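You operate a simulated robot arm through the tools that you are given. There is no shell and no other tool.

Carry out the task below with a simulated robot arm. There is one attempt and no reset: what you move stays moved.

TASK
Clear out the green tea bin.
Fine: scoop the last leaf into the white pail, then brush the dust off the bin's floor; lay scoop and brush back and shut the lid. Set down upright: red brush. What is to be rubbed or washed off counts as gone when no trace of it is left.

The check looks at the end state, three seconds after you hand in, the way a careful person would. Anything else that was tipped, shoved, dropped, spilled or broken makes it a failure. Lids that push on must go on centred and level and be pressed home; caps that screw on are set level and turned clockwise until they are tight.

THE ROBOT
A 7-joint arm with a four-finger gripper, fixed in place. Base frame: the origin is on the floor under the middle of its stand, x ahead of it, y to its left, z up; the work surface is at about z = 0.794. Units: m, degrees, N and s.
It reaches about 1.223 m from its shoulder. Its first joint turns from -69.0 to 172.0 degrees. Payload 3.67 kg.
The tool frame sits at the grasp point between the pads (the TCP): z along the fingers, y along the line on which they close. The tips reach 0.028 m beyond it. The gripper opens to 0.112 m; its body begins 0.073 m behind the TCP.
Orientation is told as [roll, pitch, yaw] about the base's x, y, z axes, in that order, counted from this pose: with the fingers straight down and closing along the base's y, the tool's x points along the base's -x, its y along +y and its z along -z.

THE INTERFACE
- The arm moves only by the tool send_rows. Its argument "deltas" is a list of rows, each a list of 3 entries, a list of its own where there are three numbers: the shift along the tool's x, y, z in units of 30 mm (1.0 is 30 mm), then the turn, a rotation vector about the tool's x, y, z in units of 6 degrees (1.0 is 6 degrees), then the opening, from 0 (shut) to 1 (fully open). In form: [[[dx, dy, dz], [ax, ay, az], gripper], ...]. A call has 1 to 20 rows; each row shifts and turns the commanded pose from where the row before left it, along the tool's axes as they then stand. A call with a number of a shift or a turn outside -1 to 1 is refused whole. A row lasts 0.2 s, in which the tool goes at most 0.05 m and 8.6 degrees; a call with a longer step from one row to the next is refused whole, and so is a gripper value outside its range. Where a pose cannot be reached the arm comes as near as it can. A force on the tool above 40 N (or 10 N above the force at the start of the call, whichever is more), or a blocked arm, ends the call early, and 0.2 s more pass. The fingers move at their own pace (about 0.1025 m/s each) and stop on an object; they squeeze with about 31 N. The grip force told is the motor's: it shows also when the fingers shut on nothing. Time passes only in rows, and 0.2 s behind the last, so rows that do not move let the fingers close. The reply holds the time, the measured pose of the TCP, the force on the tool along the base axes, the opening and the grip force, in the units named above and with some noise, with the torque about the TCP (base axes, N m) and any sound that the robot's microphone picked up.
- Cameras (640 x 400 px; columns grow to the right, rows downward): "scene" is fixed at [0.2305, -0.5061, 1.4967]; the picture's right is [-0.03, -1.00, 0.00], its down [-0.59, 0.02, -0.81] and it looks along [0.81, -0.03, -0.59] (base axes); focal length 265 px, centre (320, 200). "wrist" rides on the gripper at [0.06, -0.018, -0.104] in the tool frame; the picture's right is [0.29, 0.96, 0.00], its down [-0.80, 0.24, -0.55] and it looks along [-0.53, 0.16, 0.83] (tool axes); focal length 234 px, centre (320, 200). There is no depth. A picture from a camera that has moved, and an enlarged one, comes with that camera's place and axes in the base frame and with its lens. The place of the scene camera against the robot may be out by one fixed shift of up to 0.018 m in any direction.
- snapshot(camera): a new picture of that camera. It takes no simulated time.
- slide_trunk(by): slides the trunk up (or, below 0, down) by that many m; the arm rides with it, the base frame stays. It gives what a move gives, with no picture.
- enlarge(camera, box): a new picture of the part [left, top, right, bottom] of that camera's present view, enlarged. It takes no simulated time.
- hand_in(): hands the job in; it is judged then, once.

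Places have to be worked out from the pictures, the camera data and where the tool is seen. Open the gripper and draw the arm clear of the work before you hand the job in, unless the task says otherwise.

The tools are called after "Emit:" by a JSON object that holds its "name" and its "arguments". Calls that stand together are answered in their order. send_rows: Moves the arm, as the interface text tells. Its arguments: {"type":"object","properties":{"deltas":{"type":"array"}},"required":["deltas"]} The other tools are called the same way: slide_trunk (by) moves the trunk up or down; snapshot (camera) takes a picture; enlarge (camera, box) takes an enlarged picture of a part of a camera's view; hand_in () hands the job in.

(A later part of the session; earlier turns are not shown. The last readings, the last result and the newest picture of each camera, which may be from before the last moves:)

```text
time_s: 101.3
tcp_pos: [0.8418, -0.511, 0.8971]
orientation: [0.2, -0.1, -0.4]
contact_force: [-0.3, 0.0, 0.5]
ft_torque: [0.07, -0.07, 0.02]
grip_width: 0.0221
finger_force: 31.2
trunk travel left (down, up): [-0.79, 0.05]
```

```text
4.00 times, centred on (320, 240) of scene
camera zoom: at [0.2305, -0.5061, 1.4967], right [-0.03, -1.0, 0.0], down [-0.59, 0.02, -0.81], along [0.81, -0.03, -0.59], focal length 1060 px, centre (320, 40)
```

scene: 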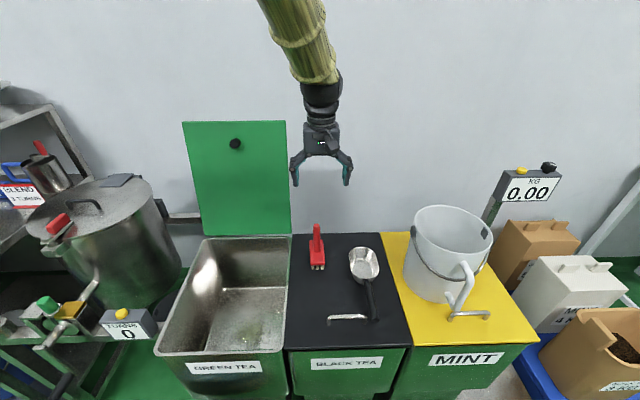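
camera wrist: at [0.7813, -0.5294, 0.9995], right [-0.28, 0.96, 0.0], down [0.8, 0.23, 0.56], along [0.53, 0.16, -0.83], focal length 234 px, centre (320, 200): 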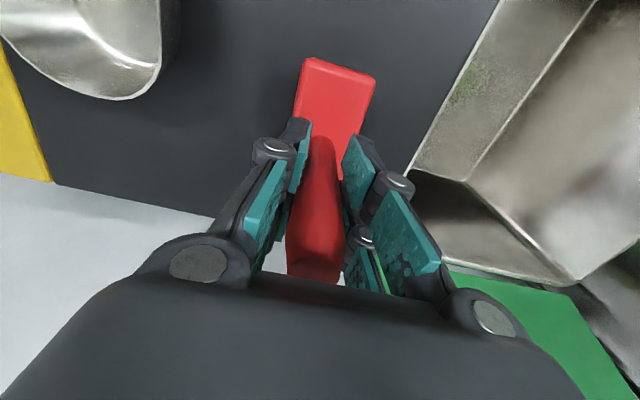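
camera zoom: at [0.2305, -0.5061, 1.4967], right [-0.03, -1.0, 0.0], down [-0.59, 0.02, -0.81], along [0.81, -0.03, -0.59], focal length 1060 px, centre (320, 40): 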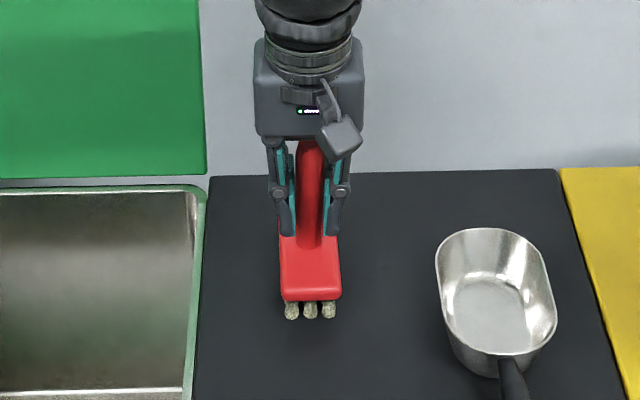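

The post is held (22 mm). I lift 3 cm slowly and verify it stays.

Emit:
{"name": "send_rows", "arguments": {"deltas": [[[0, 0, -0.2], [0, 0, 0], 0], [[0, 0, -0.4], [0, 0, 0], 0], [[0, 0, -0.4], [0, 0, 0], 0], [[0, 0, 0], [0, 0, 0], 0]]}}

Emit:
{"name": "snapshot", "arguments": {"camera": "wrist"}}

Emit:
{"name": "enlarge", "arguments": {"camera": "scene", "box": [270, 190, 370, 290]}}

```text
time_s: 102.3
tcp_pos: [0.8413, -0.5122, 0.9245]
orientation: [0.2, 0.0, -0.3]
contact_force: [-0.7, 0.3, -0.3]
ft_torque: [-0.04, 0.03, -0.01]
grip_width: 0.0224
finger_force: 31.3
trunk travel left (down, up): [-0.79, 0.05]
```

```text
taken
camera wrist: at [0.781, -0.5312, 1.0278], right [-0.28, 0.96, 0.0], down [0.8, 0.23, 0.56], along [0.53, 0.16, -0.83], focal length 234 px, centre (320, 200)
```

wrist: 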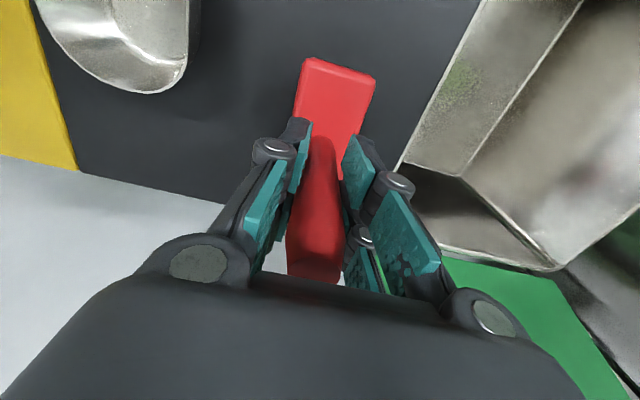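

```text
4.00 times, centred on (320, 240) of scene
camera zoom: at [0.2305, -0.5061, 1.4967], right [-0.03, -1.0, 0.0], down [-0.59, 0.02, -0.81], along [0.81, -0.03, -0.59], focal length 1060 px, centre (320, 40)
```

zoom: 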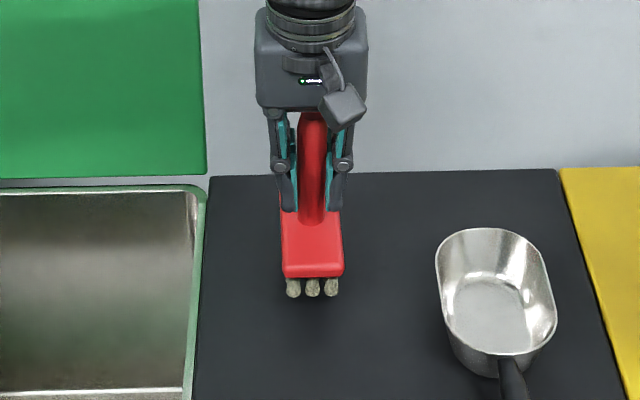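

The brush is held upright. I raise it, carry it over the bin centre, and check before lowering.

Emit:
{"name": "send_rows", "arguments": {"deltas": [[[0, 0, -0.9], [0, 0, 0], 0], [[0, 0, -0.9], [0, 0, 0], 0], [[0, 0, -0.9], [0, 0, 0], 0], [[0, 0, -0.9], [0, 0, 0], 0], [[0, 0, -0.9], [0, 0, 0], 0], [[0.15, 0.5, 0], [0, 0, 0], 0], [[0.28, 0.9, 0], [0, 0, 0], 0], [[0.28, 0.9, 0], [0, 0, 0], 0], [[0.28, 0.9, 0], [0, 0, 0], 0], [[0.28, 0.9, 0], [0, 0, 0], 0], [[0.28, 0.9, 0], [0, 0, 0], 0], [[0.28, 0.9, 0], [0, 0, 0], 0], [[0.28, 0.9, 0], [0, 0, 0], 0], [[0.28, 0.9, 0], [0, 0, 0], 0], [[0.28, 0.9, 0], [0, 0, 0], 0], [[0.15, 0.27, 0], [0, 0, 0], 0], [[0, 0, 0], [0, 0, 0], 0]]}}

Emit:
{"name": "snapshot", "arguments": {"camera": "scene"}}

Emit:
{"name": "snapshot", "arguments": {"camera": "wrist"}}

```text
time_s: 106.0
tcp_pos: [0.7574, -0.2446, 1.0598]
orientation: [0.2, -0.1, -0.2]
contact_force: [0.9, 0.8, -1.2]
ft_torque: [0.0, 0.02, -0.02]
grip_width: 0.0221
finger_force: 31.2
trunk travel left (down, up): [-0.79, 0.05]
```

```text
taken
```

scene: 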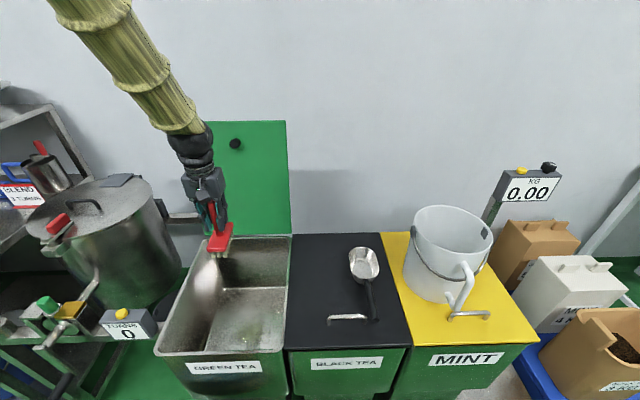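

```text
taken
camera wrist: at [0.6962, -0.2628, 1.1623], right [-0.28, 0.96, 0.0], down [0.8, 0.23, 0.56], along [0.53, 0.16, -0.83], focal length 234 px, centre (320, 200)
```

wrist: 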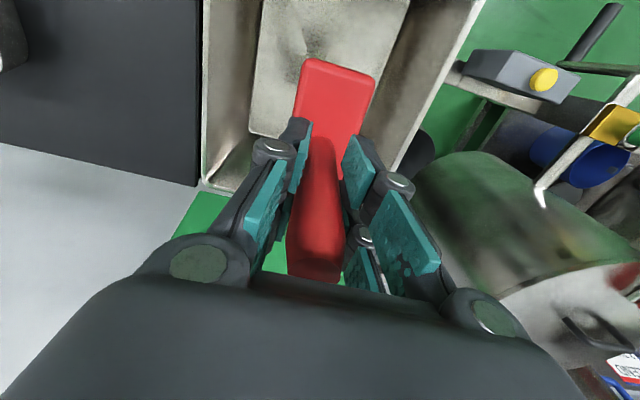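

Centred over the bin. I lower with the trunk by 0.38 m (bristles then near z 0.58) and look.

Emit:
{"name": "slide_trunk", "arguments": {"by": -0.38}}

Emit:
{"name": "snapshot", "arguments": {"camera": "scene"}}

Emit:
{"name": "enlarge", "arguments": {"camera": "scene", "box": [150, 220, 300, 370]}}

Emit:
{"name": "snapshot", "arguments": {"camera": "wrist"}}

```text
time_s: 109.6
tcp_pos: [0.7566, -0.2446, 0.679]
orientation: [0.1, -0.1, -0.3]
contact_force: [-0.4, -0.1, -1.6]
ft_torque: [0.01, 0.0, 0.01]
grip_width: 0.0223
finger_force: 31.1
trunk travel left (down, up): [-0.41, 0.43]
```

```text
taken
```

scene: 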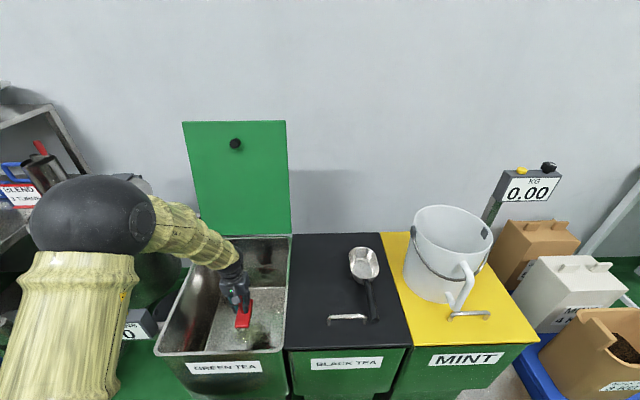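

```text
2.67 times, centred on (225, 295) of scene
camera zoom: at [0.2305, -0.5061, 1.4967], right [-0.03, -1.0, 0.0], down [-0.59, 0.02, -0.81], along [0.81, -0.03, -0.59], focal length 706 px, centre (573, -53)
```

zoom: 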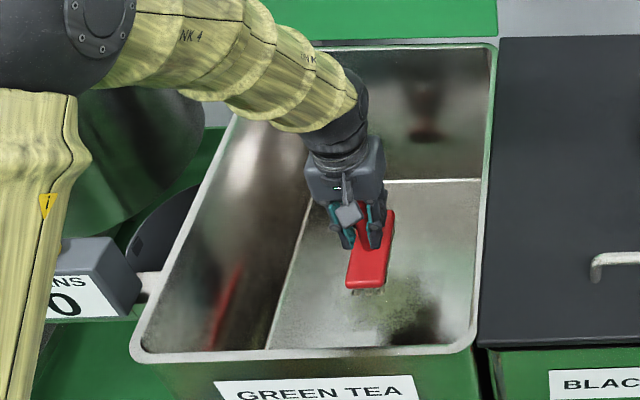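

```text
taken
camera wrist: at [0.696, -0.2627, 0.7824], right [-0.28, 0.96, 0.0], down [0.8, 0.23, 0.56], along [0.53, 0.16, -0.83], focal length 234 px, centre (320, 200)
```

wrist: 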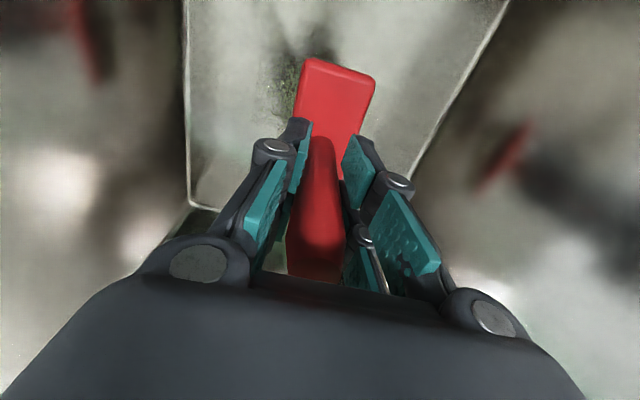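

Dust patch lies below the brush. I step down to find the floor gently.

Emit:
{"name": "send_rows", "arguments": {"deltas": [[[0, 0, 0.8], [0, 0, 0], 0], [[0, 0, 0.8], [0, 0, 0], 0], [[0, 0, 0.4], [0, 0, 0], 0], [[0, 0, 0], [0, 0, 0], 0]]}}

Emit:
{"name": "send_rows", "arguments": {"deltas": [[[0, 0, 0.15], [0, 0, 0], 0], [[0, 0, 0], [0, 0, 0], 0]]}}

Emit:
{"name": "send_rows", "arguments": {"deltas": [[[0, 0, 0.15], [0, 0, 0], 0], [[0, 0, 0], [0, 0, 0], 0]]}}

Emit:
{"name": "send_rows", "arguments": {"deltas": [[[0, 0, 0.1], [0, 0, 0], 0], [[0, 0, 0], [0, 0, 0], 0]]}}

```text
time_s: 110.6
tcp_pos: [0.7578, -0.244, 0.6185]
orientation: [0.2, -0.2, -0.3]
contact_force: [-0.4, 0.0, -1.1]
ft_torque: [-0.01, 0.0, 0.03]
grip_width: 0.0224
finger_force: 31.2
trunk travel left (down, up): [-0.41, 0.43]
```

```text
time_s: 111.2
tcp_pos: [0.7581, -0.2449, 0.6153]
orientation: [0.2, -0.1, -0.4]
contact_force: [1.5, 0.7, -1.1]
ft_torque: [-0.02, 0.0, 0.0]
grip_width: 0.0221
finger_force: 30.9
trunk travel left (down, up): [-0.41, 0.43]
```

```text
time_s: 111.8
tcp_pos: [0.7571, -0.244, 0.61]
orientation: [0.2, -0.1, -0.2]
contact_force: [0.2, 0.3, -0.6]
ft_torque: [-0.03, 0.02, -0.04]
grip_width: 0.0225
finger_force: 31.6
trunk travel left (down, up): [-0.41, 0.43]
```

```text
time_s: 112.4
tcp_pos: [0.7575, -0.2445, 0.6085]
orientation: [0.1, -0.1, -0.3]
contact_force: [-0.1, -0.1, -0.3]
ft_torque: [0.01, 0.01, -0.01]
grip_width: 0.0223
finger_force: 30.9
trunk travel left (down, up): [-0.41, 0.43]
```

No contact yet at TCP z 0.608. I go on in 3 mm steps.

Emit:
{"name": "send_rows", "arguments": {"deltas": [[[0, 0, 0.1], [0, 0, 0], 0], [[0, 0, 0], [0, 0, 0], 0]]}}

Emit:
{"name": "send_rows", "arguments": {"deltas": [[[0, 0, 0.1], [0, 0, 0], 0], [[0, 0, 0], [0, 0, 0], 0]]}}

Emit:
{"name": "send_rows", "arguments": {"deltas": [[[0, 0, 0.1], [0, 0, 0], 0], [[0, 0, 0], [0, 0, 0], 0]]}}

Emit:
{"name": "enlarge", "arguments": {"camera": "scene", "box": [190, 260, 290, 360]}}

```text
time_s: 113.0
tcp_pos: [0.7574, -0.2427, 0.6048]
orientation: [0.2, 0.0, -0.3]
contact_force: [-0.2, -0.1, -0.8]
ft_torque: [-0.02, 0.0, 0.0]
grip_width: 0.0222
finger_force: 31.4
trunk travel left (down, up): [-0.41, 0.43]
```

```text
time_s: 113.6
tcp_pos: [0.7574, -0.2433, 0.6009]
orientation: [0.2, -0.1, -0.4]
contact_force: [0.2, 1.0, -1.7]
ft_torque: [-0.04, 0.0, -0.02]
grip_width: 0.0224
finger_force: 31.4
trunk travel left (down, up): [-0.41, 0.43]
```

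```text
time_s: 114.2
tcp_pos: [0.7564, -0.242, 0.5986]
orientation: [0.1, -0.1, -0.3]
contact_force: [0.2, 0.1, -1.3]
ft_torque: [-0.04, -0.03, -0.01]
grip_width: 0.0222
finger_force: 30.5
trunk travel left (down, up): [-0.41, 0.43]
```

```text
4.00 times, centred on (240, 310) of scene
camera zoom: at [0.2305, -0.5061, 1.4967], right [-0.03, -1.0, 0.0], down [-0.59, 0.02, -0.81], along [0.81, -0.03, -0.59], focal length 1060 px, centre (640, -240)
```

zoom: 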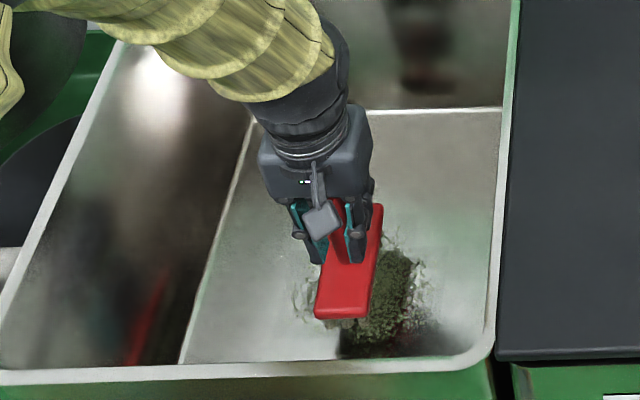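

Very close now. I continue 3 mm at a time.

Emit:
{"name": "send_rows", "arguments": {"deltas": [[[0, 0, 0.1], [0, 0, 0], 0], [[0, 0, 0], [0, 0, 0], 0]]}}

Emit:
{"name": "send_rows", "arguments": {"deltas": [[[0, 0, 0.1], [0, 0, 0], 0], [[0, 0, 0], [0, 0, 0], 0]]}}

Emit:
{"name": "send_rows", "arguments": {"deltas": [[[0, 0, 0.1], [0, 0, 0], 0], [[0, 0, 0], [0, 0, 0], 0]]}}

```text
time_s: 114.8
tcp_pos: [0.7573, -0.2425, 0.5957]
orientation: [0.2, -0.1, -0.3]
contact_force: [0.4, -0.3, -1.3]
ft_torque: [0.03, -0.04, 0.0]
grip_width: 0.0222
finger_force: 31.0
trunk travel left (down, up): [-0.41, 0.43]
```

```text
time_s: 115.4
tcp_pos: [0.7573, -0.2442, 0.5943]
orientation: [0.2, -0.1, -0.3]
contact_force: [0.0, -0.2, -2.1]
ft_torque: [0.0, 0.03, 0.0]
grip_width: 0.022
finger_force: 31.2
trunk travel left (down, up): [-0.41, 0.43]
```

```text
time_s: 116.0
tcp_pos: [0.758, -0.2438, 0.5896]
orientation: [0.3, 0.0, -0.3]
contact_force: [-0.1, 0.7, -2.5]
ft_torque: [0.05, -0.03, 0.0]
grip_width: 0.0223
finger_force: 30.8
trunk travel left (down, up): [-0.41, 0.43]
```

Emit:
{"name": "send_rows", "arguments": {"deltas": [[[0, 0, 0.1], [0, 0, 0], 0], [[0, 0, 0], [0, 0, 0], 0]]}}

Emit:
{"name": "send_rows", "arguments": {"deltas": [[[0, 0, 0.1], [0, 0, 0], 0], [[0, 0, 0], [0, 0, 0], 0]]}}

Emit:
{"name": "enlarge", "arguments": {"camera": "scene", "box": [190, 260, 290, 360]}}

Emit:
{"name": "snapshot", "arguments": {"camera": "wrist"}}

```text
time_s: 116.6
tcp_pos: [0.7576, -0.2438, 0.5874]
orientation: [0.2, 0.0, -0.2]
contact_force: [0.6, -0.4, -1.4]
ft_torque: [-0.01, -0.02, -0.02]
grip_width: 0.0221
finger_force: 31.4
trunk travel left (down, up): [-0.41, 0.43]
```

```text
time_s: 117.2
tcp_pos: [0.7567, -0.2427, 0.5836]
orientation: [0.2, -0.2, -0.4]
contact_force: [0.5, 0.2, -1.5]
ft_torque: [-0.01, 0.03, 0.0]
grip_width: 0.0225
finger_force: 31.2
trunk travel left (down, up): [-0.41, 0.43]
```

```text
4.00 times, centred on (240, 310) of scene
camera zoom: at [0.2305, -0.5061, 1.4967], right [-0.03, -1.0, 0.0], down [-0.59, 0.02, -0.81], along [0.81, -0.03, -0.59], focal length 1060 px, centre (640, -240)
```

zoom: 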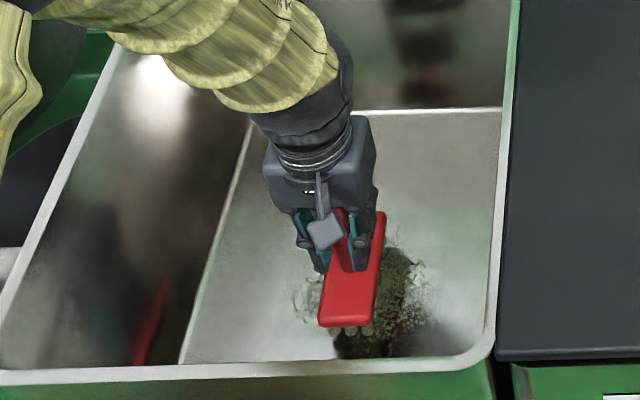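

```text
taken
camera wrist: at [0.6963, -0.2627, 0.6866], right [-0.28, 0.96, 0.0], down [0.8, 0.23, 0.56], along [0.53, 0.16, -0.83], focal length 234 px, centre (320, 200)
```

wrist: 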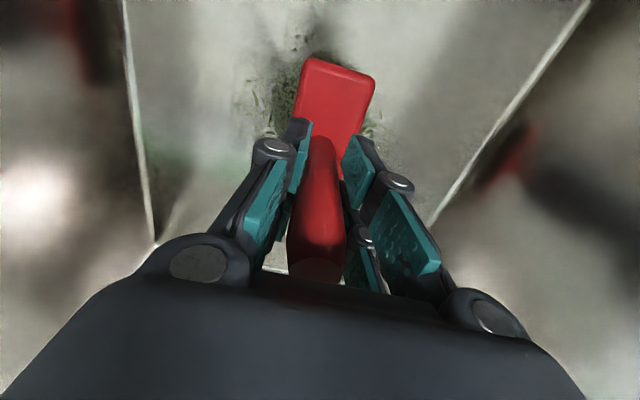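

Bristles still not loaded. I continue down carefully.

Emit:
{"name": "send_rows", "arguments": {"deltas": [[[0, 0, 0.1], [0, 0, 0], 0], [[0, 0, 0], [0, 0, 0], 0]]}}

Emit:
{"name": "send_rows", "arguments": {"deltas": [[[0, 0, 0.1], [0, 0, 0], 0], [[0, 0, 0], [0, 0, 0], 0]]}}

Emit:
{"name": "send_rows", "arguments": {"deltas": [[[0, 0, 0.1], [0, 0, 0], 0], [[0, 0, 0], [0, 0, 0], 0]]}}

Emit:
{"name": "enlarge", "arguments": {"camera": "scene", "box": [210, 290, 270, 350]}}

```text
time_s: 117.8
tcp_pos: [0.7573, -0.2435, 0.5802]
orientation: [0.2, -0.1, -0.3]
contact_force: [0.5, 0.6, -1.1]
ft_torque: [-0.05, 0.01, 0.0]
grip_width: 0.0221
finger_force: 30.8
trunk travel left (down, up): [-0.41, 0.43]
```

```text
time_s: 118.4
tcp_pos: [0.758, -0.2443, 0.5768]
orientation: [0.2, -0.1, -0.3]
contact_force: [0.4, 0.3, -1.3]
ft_torque: [-0.03, -0.03, 0.0]
grip_width: 0.0223
finger_force: 31.0
trunk travel left (down, up): [-0.41, 0.43]
```

```text
time_s: 119.0
tcp_pos: [0.7567, -0.2441, 0.5738]
orientation: [0.2, -0.1, -0.2]
contact_force: [0.0, 0.2, -1.7]
ft_torque: [0.0, -0.01, 0.0]
grip_width: 0.0221
finger_force: 30.3
trunk travel left (down, up): [-0.41, 0.43]
```

```text
6.67 times, centred on (240, 320) of scene
camera zoom: at [0.2305, -0.5061, 1.4967], right [-0.03, -1.0, 0.0], down [-0.59, 0.02, -0.81], along [0.81, -0.03, -0.59], focal length 1766 px, centre (853, -600)
```

zoom: 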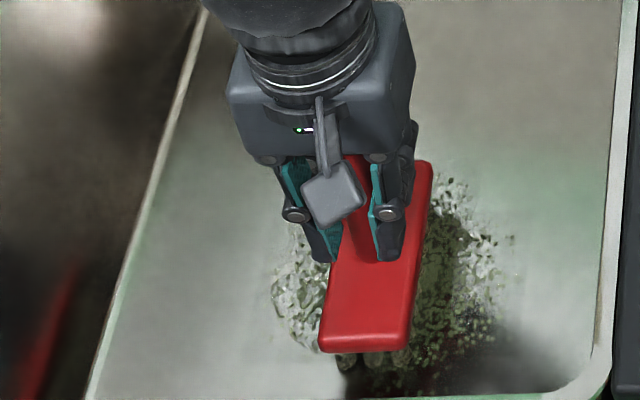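

The bristles are visible just above their reflection. I keep going down.

Emit:
{"name": "send_rows", "arguments": {"deltas": [[[0, 0, 0.1], [0, 0, 0], 0], [[0, 0, 0], [0, 0, 0], 0]]}}

Emit:
{"name": "send_rows", "arguments": {"deltas": [[[0, 0, 0.1], [0, 0, 0], 0], [[0, 0, 0], [0, 0, 0], 0]]}}

Emit:
{"name": "send_rows", "arguments": {"deltas": [[[0, 0, 0.1], [0, 0, 0], 0], [[0, 0, 0], [0, 0, 0], 0]]}}

Emit:
{"name": "enlarge", "arguments": {"camera": "scene", "box": [210, 290, 270, 350]}}

```text
time_s: 119.6
tcp_pos: [0.7576, -0.2441, 0.5727]
orientation: [0.2, -0.2, -0.3]
contact_force: [-2.1, 0.4, 5.5]
ft_torque: [-0.07, 0.36, -0.02]
grip_width: 0.0221
finger_force: 31.3
trunk travel left (down, up): [-0.41, 0.43]
```

```text
time_s: 120.2
tcp_pos: [0.7571, -0.2431, 0.5714]
orientation: [0.1, -0.3, -0.3]
contact_force: [-1.6, 3.4, 27.0]
ft_torque: [0.1, -0.11, 0.02]
grip_width: 0.0224
finger_force: 30.9
trunk travel left (down, up): [-0.41, 0.43]
```

```text
time_s: 120.8
tcp_pos: [0.7579, -0.2429, 0.5682]
orientation: [0.2, -0.3, -0.4]
contact_force: [2.4, 5.2, 26.1]
ft_torque: [0.15, -0.27, 0.01]
grip_width: 0.0223
finger_force: 30.7
trunk travel left (down, up): [-0.41, 0.43]
```

```text
6.67 times, centred on (240, 320) of scene
camera zoom: at [0.2305, -0.5061, 1.4967], right [-0.03, -1.0, 0.0], down [-0.59, 0.02, -0.81], along [0.81, -0.03, -0.59], focal length 1766 px, centre (853, -600)
```

zoom: 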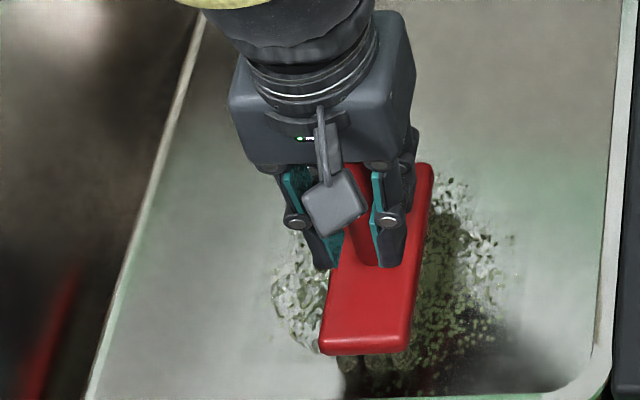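

Floor contact came at TCP z ≈ 0.572 (floor ≈ 0.47) and I now press about 26 N. I relieve 2.5 mm and start a slow sweep to the right across the patch.

Emit:
{"name": "send_rows", "arguments": {"deltas": [[[0, 0, -0.07], [0, 0, 0], 0], [[0, 0, 0], [0, 0, 0], 0]]}}

Emit:
{"name": "send_rows", "arguments": {"deltas": [[[0, -0.4, 0], [0, 0, 0], 0], [[0, -0.4, 0], [0, 0, 0], 0], [[0, -0.4, 0], [0, 0, 0], 0]]}}

Emit:
{"name": "enlarge", "arguments": {"camera": "scene", "box": [210, 290, 270, 350]}}

```text
time_s: 121.4
tcp_pos: [0.7569, -0.2428, 0.5677]
orientation: [0.2, -0.1, -0.3]
contact_force: [5.7, 1.4, 13.2]
ft_torque: [0.07, -0.96, 0.09]
grip_width: 0.0224
finger_force: 30.9
trunk travel left (down, up): [-0.41, 0.43]
```

```text
time_s: 122.2
tcp_pos: [0.7564, -0.2802, 0.5672]
orientation: [0.2, -0.1, -0.3]
contact_force: [-0.3, 2.9, 7.3]
ft_torque: [0.05, 0.18, -0.05]
grip_width: 0.0222
finger_force: 31.5
trunk travel left (down, up): [-0.41, 0.43]
```

```text
6.67 times, centred on (240, 320) of scene
camera zoom: at [0.2305, -0.5061, 1.4967], right [-0.03, -1.0, 0.0], down [-0.59, 0.02, -0.81], along [0.81, -0.03, -0.59], focal length 1766 px, centre (853, -600)
```

zoom: 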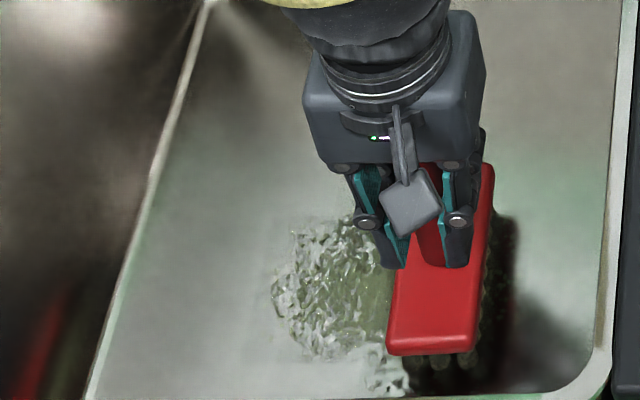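

The dust is coming off where the brush passes, with about 7 N of pressure. I finish this stroke to the right and then sweep back left across the whole patch.

Emit:
{"name": "send_rows", "arguments": {"deltas": [[[0, -0.5, 0], [0, 0, 0], 0], [[0, -0.5, 0], [0, 0, 0], 0], [[0, -0.5, 0], [0, 0, 0], 0], [[0, 0, 0], [0, 0, 0], 0]]}}

Emit:
{"name": "send_rows", "arguments": {"deltas": [[[0, 0.5, 0], [0, 0, 0], 0], [[0, 0.5, 0], [0, 0, 0], 0], [[0, 0.5, 0], [0, 0, 0], 0], [[0, 0.5, 0], [0, 0, 0], 0], [[0, 0.5, 0], [0, 0, 0], 0], [[0, 0.5, 0], [0, 0, 0], 0], [[0, 0.5, 0], [0, 0, 0], 0], [[0, 0.5, 0], [0, 0, 0], 0], [[0, 0.5, 0], [0, 0, 0], 0], [[0, 0.5, 0], [0, 0, 0], 0], [[0, 0.5, 0], [0, 0, 0], 0]]}}

Emit:
{"name": "enlarge", "arguments": {"camera": "scene", "box": [200, 280, 280, 360]}}

Emit:
{"name": "snapshot", "arguments": {"camera": "wrist"}}

```text
time_s: 123.2
tcp_pos: [0.7566, -0.3234, 0.5685]
orientation: [0.2, -0.1, -0.3]
contact_force: [0.5, 1.3, 3.4]
ft_torque: [-0.01, 0.09, -0.01]
grip_width: 0.0224
finger_force: 31.2
trunk travel left (down, up): [-0.41, 0.43]
```

```text
time_s: 125.6
tcp_pos: [0.757, -0.158, 0.5685]
orientation: [0.1, 0.0, -0.2]
contact_force: [-0.3, -0.9, -1.8]
ft_torque: [0.01, 0.0, 0.04]
grip_width: 0.0224
finger_force: 31.0
trunk travel left (down, up): [-0.41, 0.43]
```

```text
5.00 times, centred on (240, 320) of scene
camera zoom: at [0.2305, -0.5061, 1.4967], right [-0.03, -1.0, 0.0], down [-0.59, 0.02, -0.81], along [0.81, -0.03, -0.59], focal length 1324 px, centre (720, -400)
```

zoom: 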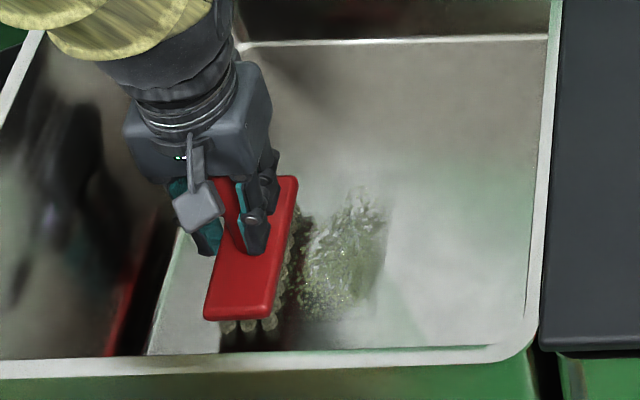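

```text
taken
camera wrist: at [0.6955, -0.1772, 0.6714], right [-0.28, 0.96, 0.0], down [0.8, 0.23, 0.56], along [0.53, 0.16, -0.83], focal length 234 px, centre (320, 200)
```

wrist: 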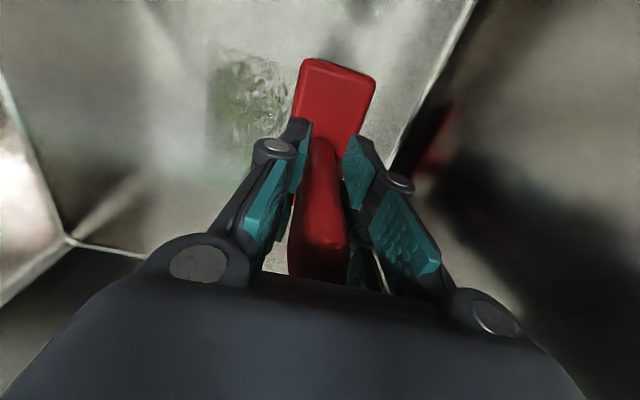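

The return stroke lost contact near its end, so part of the patch remains. I lower in 2 mm steps here until there is pressure again.

Emit:
{"name": "send_rows", "arguments": {"deltas": [[[0, 0, 0.07], [0, 0, 0], 0], [[0, 0, 0], [0, 0, 0], 0]]}}

Emit:
{"name": "send_rows", "arguments": {"deltas": [[[0, 0, 0.07], [0, 0, 0], 0], [[0, 0, 0], [0, 0, 0], 0]]}}

```text
time_s: 126.2
tcp_pos: [0.7575, -0.1595, 0.5677]
orientation: [0.2, -0.1, -0.3]
contact_force: [-2.1, -0.3, 11.4]
ft_torque: [0.0, 0.59, -0.05]
grip_width: 0.0222
finger_force: 30.5
trunk travel left (down, up): [-0.41, 0.43]
```

```text
time_s: 126.8
tcp_pos: [0.7571, -0.1583, 0.5674]
orientation: [0.3, -0.3, -0.3]
contact_force: [-1.4, 3.2, 26.5]
ft_torque: [0.1, -0.16, 0.03]
grip_width: 0.0223
finger_force: 30.9
trunk travel left (down, up): [-0.41, 0.43]
```

Now 26 N. I relieve slightly and sweep right again across the patch.

Emit:
{"name": "send_rows", "arguments": {"deltas": [[[0, 0, -0.03], [0, 0, 0], 0], [[0, -0.4, 0], [0, 0, 0], 0], [[0, -0.4, 0], [0, 0, 0], 0], [[0, -0.4, 0], [0, 0, 0], 0], [[0, -0.4, 0], [0, 0, 0], 0]]}}

Emit:
{"name": "send_rows", "arguments": {"deltas": [[[0, -0.4, 0], [0, 0, 0], 0], [[0, -0.4, 0], [0, 0, 0], 0], [[0, -0.4, 0], [0, 0, 0], 0], [[0, -0.4, 0], [0, 0, 0], 0]]}}

Emit:
{"name": "send_rows", "arguments": {"deltas": [[[0, -0.4, 0], [0, 0, 0], 0], [[0, -0.4, 0], [0, 0, 0], 0], [[0, -0.4, 0], [0, 0, 0], 0], [[0, -0.4, 0], [0, 0, 0], 0]]}}

Emit:
{"name": "enlarge", "arguments": {"camera": "scene", "box": [200, 280, 280, 360]}}

```text
time_s: 128.0
tcp_pos: [0.7556, -0.2073, 0.5663]
orientation: [0.0, -0.1, -0.3]
contact_force: [-0.7, 6.4, 20.1]
ft_torque: [0.26, -0.17, -0.02]
grip_width: 0.0222
finger_force: 31.0
trunk travel left (down, up): [-0.41, 0.43]
```

```text
time_s: 129.0
tcp_pos: [0.7559, -0.2545, 0.5667]
orientation: [0.1, -0.2, -0.3]
contact_force: [0.0, 8.8, 25.2]
ft_torque: [0.38, -0.18, 0.06]
grip_width: 0.0222
finger_force: 31.0
trunk travel left (down, up): [-0.41, 0.43]
```

```text
time_s: 130.0
tcp_pos: [0.7566, -0.3032, 0.5646]
orientation: [0.1, -0.2, -0.4]
contact_force: [0.6, 6.8, 18.9]
ft_torque: [0.2, -0.07, 0.01]
grip_width: 0.0223
finger_force: 30.8
trunk travel left (down, up): [-0.41, 0.43]
```

```text
5.00 times, centred on (240, 320) of scene
camera zoom: at [0.2305, -0.5061, 1.4967], right [-0.03, -1.0, 0.0], down [-0.59, 0.02, -0.81], along [0.81, -0.03, -0.59], focal length 1324 px, centre (720, -400)
```

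zoom: 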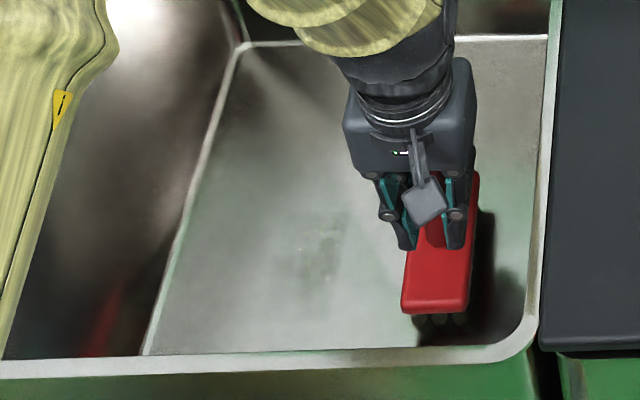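

Nearly clean. I shift the brush 4 cm toward the front wall and sweep left at that line, keeping the pressure.

Emit:
{"name": "send_rows", "arguments": {"deltas": [[[0.45, 0, 0], [0, 0, 0], 0], [[0.45, 0, 0], [0, 0, 0], 0], [[0.45, 0, 0], [0, 0, 0], 0]]}}

Emit:
{"name": "send_rows", "arguments": {"deltas": [[[0, 0.4, 0], [0, 0, 0], 0], [[0, 0.4, 0], [0, 0, 0], 0], [[0, 0.4, 0], [0, 0, 0], 0], [[0, 0.4, 0], [0, 0, 0], 0], [[0, 0.4, 0], [0, 0, 0], 0], [[0, 0.4, 0], [0, 0, 0], 0]]}}

Emit:
{"name": "send_rows", "arguments": {"deltas": [[[0, 0.4, 0], [0, 0, 0], 0], [[0, 0.4, 0], [0, 0, 0], 0], [[0, 0.4, 0], [0, 0, 0], 0], [[0, 0.4, 0], [0, 0, 0], 0], [[0, 0.4, 0], [0, 0, 0], 0], [[0, 0.4, 0], [0, 0, 0], 0]]}}

Emit:
{"name": "snapshot", "arguments": {"camera": "wrist"}}

Emit:
{"name": "enlarge", "arguments": {"camera": "scene", "box": [200, 280, 280, 360]}}

```text
time_s: 130.8
tcp_pos: [0.7165, -0.3043, 0.5653]
orientation: [0.1, -0.1, -0.4]
contact_force: [1.4, -0.9, 12.3]
ft_torque: [-0.03, -0.56, -0.02]
grip_width: 0.0219
finger_force: 30.8
trunk travel left (down, up): [-0.41, 0.43]
```

```text
time_s: 132.2
tcp_pos: [0.7178, -0.2305, 0.5663]
orientation: [0.2, -0.2, -0.4]
contact_force: [-0.4, -5.8, 19.0]
ft_torque: [-0.1, -0.19, -0.05]
grip_width: 0.022
finger_force: 30.9
trunk travel left (down, up): [-0.41, 0.43]
```

```text
time_s: 133.6
tcp_pos: [0.7166, -0.1579, 0.5636]
orientation: [0.2, -0.1, -0.2]
contact_force: [0.5, -2.8, 12.3]
ft_torque: [0.02, -0.31, -0.05]
grip_width: 0.0222
finger_force: 31.0
trunk travel left (down, up): [-0.41, 0.43]
```

```text
taken
camera wrist: at [0.6556, -0.1771, 0.6679], right [-0.28, 0.96, 0.0], down [0.8, 0.23, 0.56], along [0.53, 0.16, -0.83], focal length 234 px, centre (320, 200)
```

wrist: 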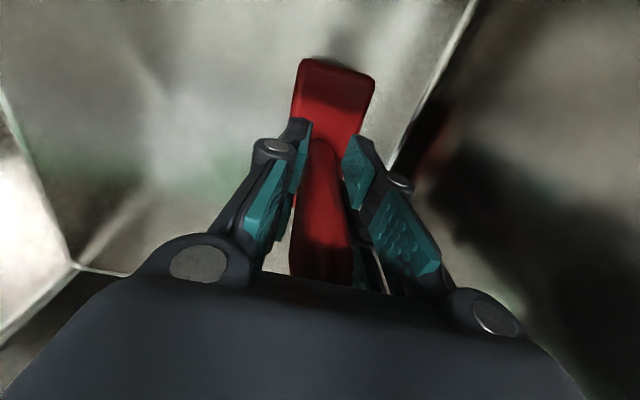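

```text
5.00 times, centred on (240, 320) of scene
camera zoom: at [0.2305, -0.5061, 1.4967], right [-0.03, -1.0, 0.0], down [-0.59, 0.02, -0.81], along [0.81, -0.03, -0.59], focal length 1324 px, centre (720, -400)
```

zoom: 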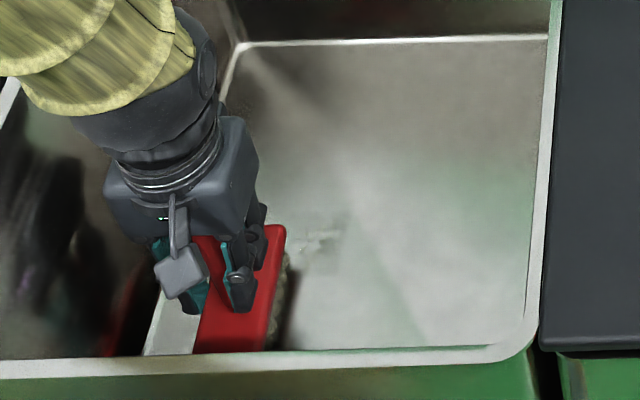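

A faint smudge remains near (0.785, -0.205). I shift the brush back to x ≈ 0.80 and sweep right along that line.

Emit:
{"name": "send_rows", "arguments": {"deltas": [[[-0.45, 0, 0], [0, 0, 0], 0], [[-0.45, 0, 0], [0, 0, 0], 0], [[-0.45, 0, 0], [0, 0, 0], 0], [[-0.45, 0, 0], [0, 0, 0], 0], [[-0.45, 0, 0], [0, 0, 0], 0], [[-0.45, 0, 0], [0, 0, 0], 0]]}}

Emit:
{"name": "send_rows", "arguments": {"deltas": [[[0, -0.4, 0], [0, 0, 0], 0], [[0, -0.4, 0], [0, 0, 0], 0], [[0, -0.4, 0], [0, 0, 0], 0], [[0, -0.4, 0], [0, 0, 0], 0], [[0, -0.4, 0], [0, 0, 0], 0], [[0, -0.4, 0], [0, 0, 0], 0]]}}

Emit:
{"name": "send_rows", "arguments": {"deltas": [[[0, -0.4, 0], [0, 0, 0], 0], [[0, -0.4, 0], [0, 0, 0], 0], [[0, -0.4, 0], [0, 0, 0], 0], [[0, -0.4, 0], [0, 0, 0], 0], [[0, -0.4, 0], [0, 0, 0], 0], [[0, -0.4, 0], [0, 0, 0], 0], [[0, -0.4, 0], [0, 0, 0], 0]]}}

Emit:
{"name": "snapshot", "arguments": {"camera": "wrist"}}

Emit:
{"name": "enlarge", "arguments": {"camera": "scene", "box": [200, 280, 280, 360]}}

```text
time_s: 135.0
tcp_pos: [0.7992, -0.159, 0.5648]
orientation: [0.2, -0.2, -0.3]
contact_force: [0.3, 0.1, -0.2]
ft_torque: [0.03, -0.09, 0.0]
grip_width: 0.0219
finger_force: 30.9
trunk travel left (down, up): [-0.41, 0.43]
```

```text
time_s: 136.4
tcp_pos: [0.798, -0.2313, 0.5644]
orientation: [0.2, -0.1, -0.3]
contact_force: [-0.2, -0.1, 0.6]
ft_torque: [-0.05, -0.04, -0.04]
grip_width: 0.0224
finger_force: 30.7
trunk travel left (down, up): [-0.41, 0.43]
```

```text
time_s: 138.0
tcp_pos: [0.7981, -0.3159, 0.565]
orientation: [0.2, -0.1, -0.2]
contact_force: [-0.3, 0.5, 2.9]
ft_torque: [-0.06, 0.02, -0.02]
grip_width: 0.022
finger_force: 30.8
trunk travel left (down, up): [-0.41, 0.43]
```

```text
taken
camera wrist: at [0.7357, -0.3342, 0.6674], right [-0.28, 0.96, 0.0], down [0.8, 0.23, 0.56], along [0.53, 0.16, -0.83], focal length 234 px, centre (320, 200)
```

wrist: 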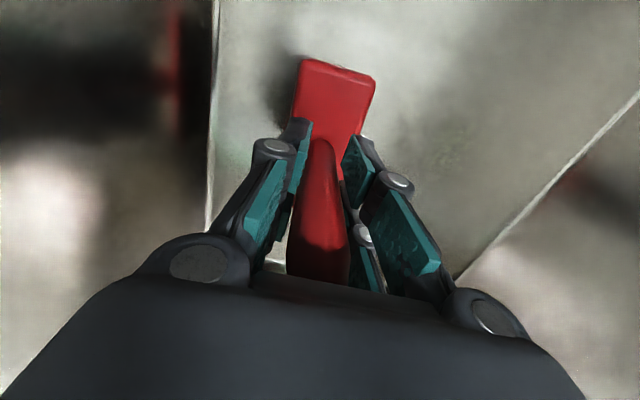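

```text
5.00 times, centred on (240, 320) of scene
camera zoom: at [0.2305, -0.5061, 1.4967], right [-0.03, -1.0, 0.0], down [-0.59, 0.02, -0.81], along [0.81, -0.03, -0.59], focal length 1324 px, centre (720, -400)
```

zoom: 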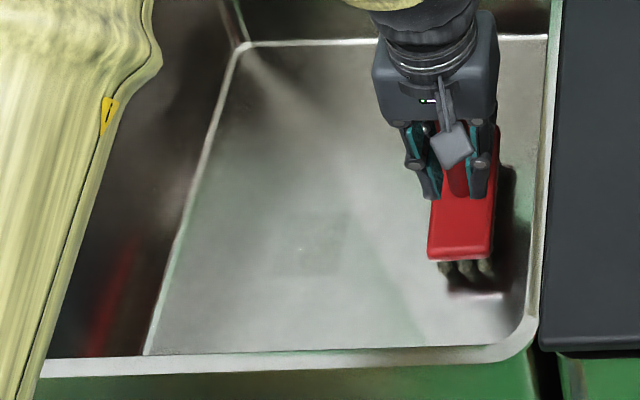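

A very faint rectangular trace remains around x 0.755–0.805, y -0.18 to -0.235, because the last stroke was light. I press a bit more and sweep back left.

Emit:
{"name": "send_rows", "arguments": {"deltas": [[[0, 0, 0.07], [0, 0, 0], 0], [[0, 0, 0], [0, 0, 0], 0]]}}

Emit:
{"name": "send_rows", "arguments": {"deltas": [[[0, 0.4, 0], [0, 0, 0], 0], [[0, 0.4, 0], [0, 0, 0], 0], [[0, 0.4, 0], [0, 0, 0], 0]]}}

Emit:
{"name": "send_rows", "arguments": {"deltas": [[[0, 0.4, 0], [0, 0, 0], 0], [[0, 0.4, 0], [0, 0, 0], 0], [[0, 0.4, 0], [0, 0, 0], 0]]}}

```text
time_s: 138.6
tcp_pos: [0.7968, -0.3163, 0.5638]
orientation: [0.1, -0.2, -0.4]
contact_force: [-5.0, 0.8, 20.5]
ft_torque: [0.02, 0.59, 0.01]
grip_width: 0.0221
finger_force: 31.5
trunk travel left (down, up): [-0.41, 0.43]
```

```text
time_s: 139.4
tcp_pos: [0.7961, -0.2803, 0.5652]
orientation: [0.1, -0.2, -0.4]
contact_force: [1.4, -6.8, 23.2]
ft_torque: [-0.22, -0.31, -0.02]
grip_width: 0.022
finger_force: 31.1
trunk travel left (down, up): [-0.41, 0.43]
```

```text
time_s: 140.2
tcp_pos: [0.7972, -0.2426, 0.5642]
orientation: [0.2, -0.1, -0.2]
contact_force: [0.1, -8.8, 25.5]
ft_torque: [-0.25, -0.26, 0.01]
grip_width: 0.0223
finger_force: 31.2
trunk travel left (down, up): [-0.41, 0.43]
```

Good pressure now (about 25 N). I continue to the left end, then shift to x ≈ 0.765 and sweep back right.

Emit:
{"name": "send_rows", "arguments": {"deltas": [[[0, 0.4, 0], [0, 0, 0], 0], [[0, 0.4, 0], [0, 0, 0], 0], [[0, 0.4, 0], [0, 0, 0], 0], [[0, 0.4, 0], [0, 0, 0], 0]]}}

Emit:
{"name": "send_rows", "arguments": {"deltas": [[[0, 0.4, 0], [0, 0, 0], 0], [[0, 0.4, 0], [0, 0, 0], 0], [[0, 0.3, 0], [0, 0, 0], 0]]}}

Emit:
{"name": "send_rows", "arguments": {"deltas": [[[0.4, 0, 0], [0, 0, 0], 0], [[0.4, 0, 0], [0, 0, 0], 0], [[0.4, 0, 0], [0, 0, 0], 0]]}}

Emit:
{"name": "enlarge", "arguments": {"camera": "scene", "box": [200, 280, 280, 360]}}

```text
time_s: 141.2
tcp_pos: [0.797, -0.1964, 0.5638]
orientation: [0.2, -0.2, -0.2]
contact_force: [-0.5, -8.1, 26.5]
ft_torque: [-0.25, -0.17, -0.04]
grip_width: 0.0223
finger_force: 30.9
trunk travel left (down, up): [-0.41, 0.43]
```

```text
time_s: 142.0
tcp_pos: [0.7969, -0.1637, 0.5645]
orientation: [0.2, -0.1, -0.3]
contact_force: [-0.4, -5.7, 16.9]
ft_torque: [-0.14, -0.39, -0.12]
grip_width: 0.0222
finger_force: 31.4
trunk travel left (down, up): [-0.41, 0.43]
```

```text
time_s: 142.8
tcp_pos: [0.7611, -0.1636, 0.5616]
orientation: [0.1, 0.0, -0.3]
contact_force: [-0.2, 0.2, 6.9]
ft_torque: [0.08, -0.51, 0.05]
grip_width: 0.0223
finger_force: 31.4
trunk travel left (down, up): [-0.41, 0.43]
```

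```text
5.00 times, centred on (240, 320) of scene
camera zoom: at [0.2305, -0.5061, 1.4967], right [-0.03, -1.0, 0.0], down [-0.59, 0.02, -0.81], along [0.81, -0.03, -0.59], focal length 1324 px, centre (720, -400)
```

zoom: 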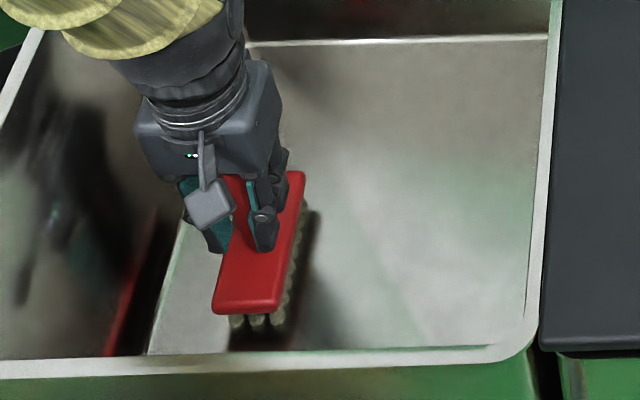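

The visible floor looks clean. For safety I make one more pressed stroke right along x ≈ 0.76.

Emit:
{"name": "send_rows", "arguments": {"deltas": [[[0, -0.4, 0.03], [0, 0, 0], 0], [[0, -0.4, 0], [0, 0, 0], 0], [[0, -0.4, 0], [0, 0, 0], 0], [[0, -0.4, 0], [0, 0, 0], 0]]}}

Emit:
{"name": "send_rows", "arguments": {"deltas": [[[0, -0.4, 0], [0, 0, 0], 0], [[0, -0.4, 0], [0, 0, 0], 0], [[0, -0.4, 0], [0, 0, 0], 0], [[0, -0.4, 0], [0, 0, 0], 0], [[0, -0.4, 0], [0, 0, 0], 0], [[0, -0.4, 0], [0, 0, 0], 0], [[0, -0.4, 0], [0, 0, 0], 0], [[0, -0.4, 0], [0, 0, 0], 0]]}}

Emit:
{"name": "send_rows", "arguments": {"deltas": [[[0, -0.3, 0], [0, 0, 0], 0], [[0.4, 0, 0], [0, 0, 0], 0], [[0.4, 0, 0], [0, 0, 0], 0], [[0.4, 0, 0], [0, 0, 0], 0], [[0.4, 0, 0], [0, 0, 0], 0], [[0.4, 0, 0], [0, 0, 0], 0]]}}

Emit:
{"name": "enlarge", "arguments": {"camera": "scene", "box": [200, 280, 280, 360]}}

```text
time_s: 143.8
tcp_pos: [0.7616, -0.2111, 0.5625]
orientation: [0.0, -0.2, -0.4]
contact_force: [0.1, 6.6, 19.4]
ft_torque: [0.19, 0.14, 0.0]
grip_width: 0.0221
finger_force: 31.1
trunk travel left (down, up): [-0.41, 0.43]
```

```text
time_s: 145.6
tcp_pos: [0.7612, -0.3068, 0.5623]
orientation: [0.1, -0.1, -0.3]
contact_force: [-0.1, 3.8, 13.2]
ft_torque: [0.05, -0.43, 0.05]
grip_width: 0.0219
finger_force: 31.3
trunk travel left (down, up): [-0.41, 0.43]
```

```text
time_s: 147.0
tcp_pos: [0.6999, -0.3147, 0.5617]
orientation: [0.2, -0.1, -0.3]
contact_force: [3.2, 0.4, 12.9]
ft_torque: [0.0, -0.03, 0.01]
grip_width: 0.0221
finger_force: 30.7
trunk travel left (down, up): [-0.41, 0.43]
```

```text
5.00 times, centred on (240, 320) of scene
camera zoom: at [0.2305, -0.5061, 1.4967], right [-0.03, -1.0, 0.0], down [-0.59, 0.02, -0.81], along [0.81, -0.03, -0.59], focal length 1324 px, centre (720, -400)
```

zoom: 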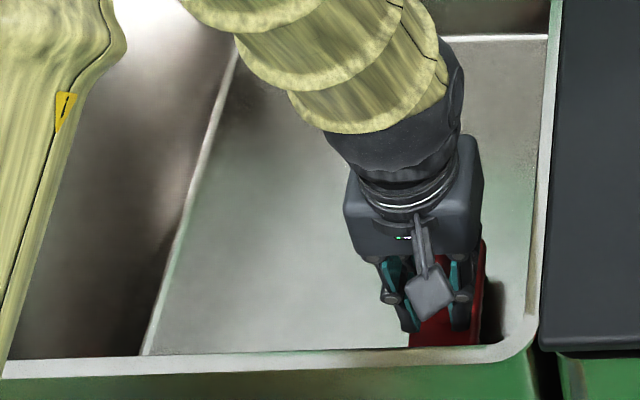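

Now a pressed stroke left along x ≈ 0.70 to cover the front part of the patch area.

Emit:
{"name": "send_rows", "arguments": {"deltas": [[[0, 0.4, 0.02], [0, 0, 0], 0], [[0, 0.4, 0], [0, 0, 0], 0], [[0, 0.4, 0], [0, 0, 0], 0], [[0, 0.4, 0], [0, 0, 0], 0], [[0, 0.4, 0], [0, 0, 0], 0], [[0, 0.4, 0], [0, 0, 0], 0]]}}

Emit:
{"name": "send_rows", "arguments": {"deltas": [[[0, 0.4, 0], [0, 0, 0], 0], [[0, 0.4, 0], [0, 0, 0], 0], [[0, 0.4, 0], [0, 0, 0], 0], [[0, 0.4, 0], [0, 0, 0], 0], [[0, 0.4, 0], [0, 0, 0], 0], [[0, 0.4, 0], [0, 0, 0], 0], [[0, 0.4, 0], [0, 0, 0], 0]]}}

Emit:
{"name": "snapshot", "arguments": {"camera": "wrist"}}

Emit:
{"name": "enlarge", "arguments": {"camera": "scene", "box": [200, 280, 280, 360]}}

```text
time_s: 148.4
tcp_pos: [0.6994, -0.2453, 0.5618]
orientation: [0.2, -0.1, -0.4]
contact_force: [-0.4, -4.5, 14.6]
ft_torque: [-0.02, -0.19, -0.01]
grip_width: 0.0222
finger_force: 31.0
trunk travel left (down, up): [-0.41, 0.43]
```

```text
time_s: 150.0
tcp_pos: [0.7015, -0.1601, 0.5617]
orientation: [0.3, -0.3, -0.3]
contact_force: [1.2, -9.5, 27.7]
ft_torque: [-0.26, -0.2, -0.06]
grip_width: 0.0223
finger_force: 31.0
trunk travel left (down, up): [-0.41, 0.43]
```

```text
taken
camera wrist: at [0.6406, -0.1783, 0.664], right [-0.28, 0.96, 0.0], down [0.8, 0.23, 0.56], along [0.53, 0.16, -0.83], focal length 234 px, centre (320, 200)
```

wrist: 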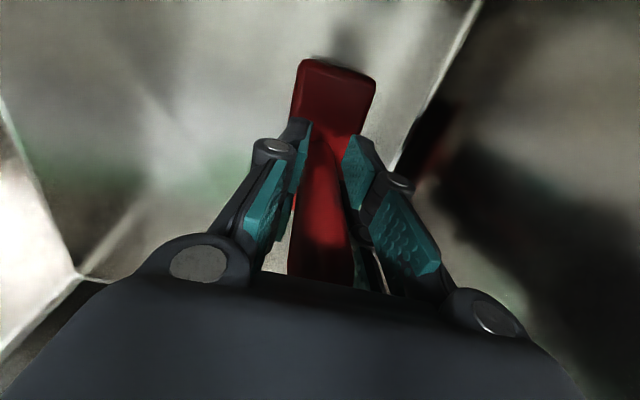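

```text
5.00 times, centred on (240, 320) of scene
camera zoom: at [0.2305, -0.5061, 1.4967], right [-0.03, -1.0, 0.0], down [-0.59, 0.02, -0.81], along [0.81, -0.03, -0.59], focal length 1324 px, centre (720, -400)
```

zoom: 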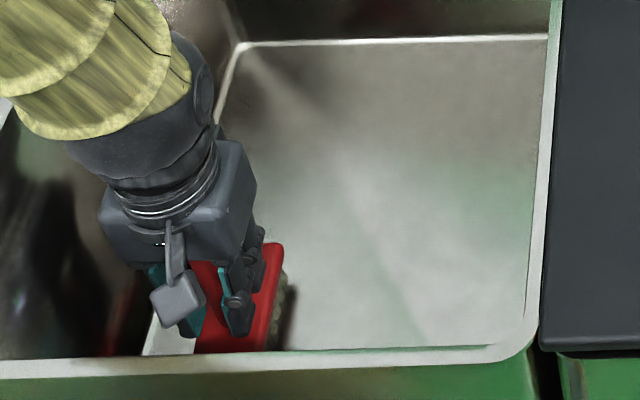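

The floor looks clean. I lift the brush slightly, return to the bin centre, and raise with the trunk to inspect the whole floor.

Emit:
{"name": "send_rows", "arguments": {"deltas": [[[0, 0, -0.5], [0, 0, 0], 0], [[0, 0, -0.5], [0, 0, 0], 0], [[-0.5, -0.7, 0], [0, 0, 0], 0], [[-0.5, -0.7, 0], [0, 0, 0], 0], [[-0.5, -0.7, 0], [0, 0, 0], 0], [[-0.4, -0.7, 0], [0, 0, 0], 0], [[0, 0, 0], [0, 0, 0], 0]]}}

Emit:
{"name": "slide_trunk", "arguments": {"by": 0.43}}

Emit:
{"name": "snapshot", "arguments": {"camera": "scene"}}

Emit:
{"name": "enlarge", "arguments": {"camera": "scene", "box": [190, 270, 290, 370]}}

Emit:
{"name": "snapshot", "arguments": {"camera": "wrist"}}

```text
time_s: 151.6
tcp_pos: [0.7564, -0.2442, 0.5899]
orientation: [0.1, 0.0, -0.4]
contact_force: [-0.3, -0.3, -1.7]
ft_torque: [0.01, 0.04, -0.03]
grip_width: 0.0223
finger_force: 31.4
trunk travel left (down, up): [-0.41, 0.43]
```

```text
refused: 0.43 is not a number from -0.4 to 0.4
```

```text
taken
```

scene: 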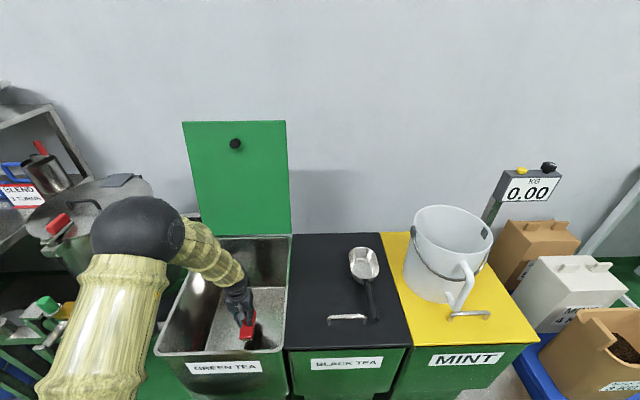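

```text
4.00 times, centred on (240, 320) of scene
camera zoom: at [0.2305, -0.5061, 1.4967], right [-0.03, -1.0, 0.0], down [-0.59, 0.02, -0.81], along [0.81, -0.03, -0.59], focal length 1060 px, centre (640, -280)
```

zoom: 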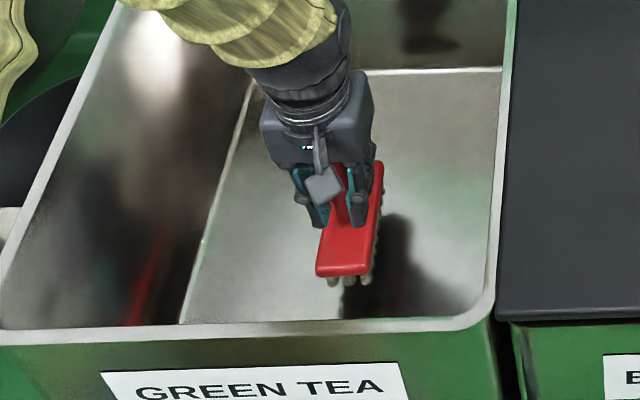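

```text
taken
camera wrist: at [0.6973, -0.2617, 0.6921], right [-0.28, 0.96, 0.0], down [0.8, 0.23, 0.56], along [0.53, 0.16, -0.83], focal length 234 px, centre (320, 200)
```

wrist: 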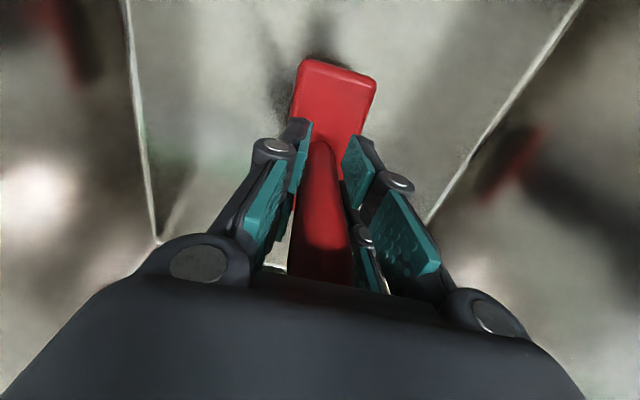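

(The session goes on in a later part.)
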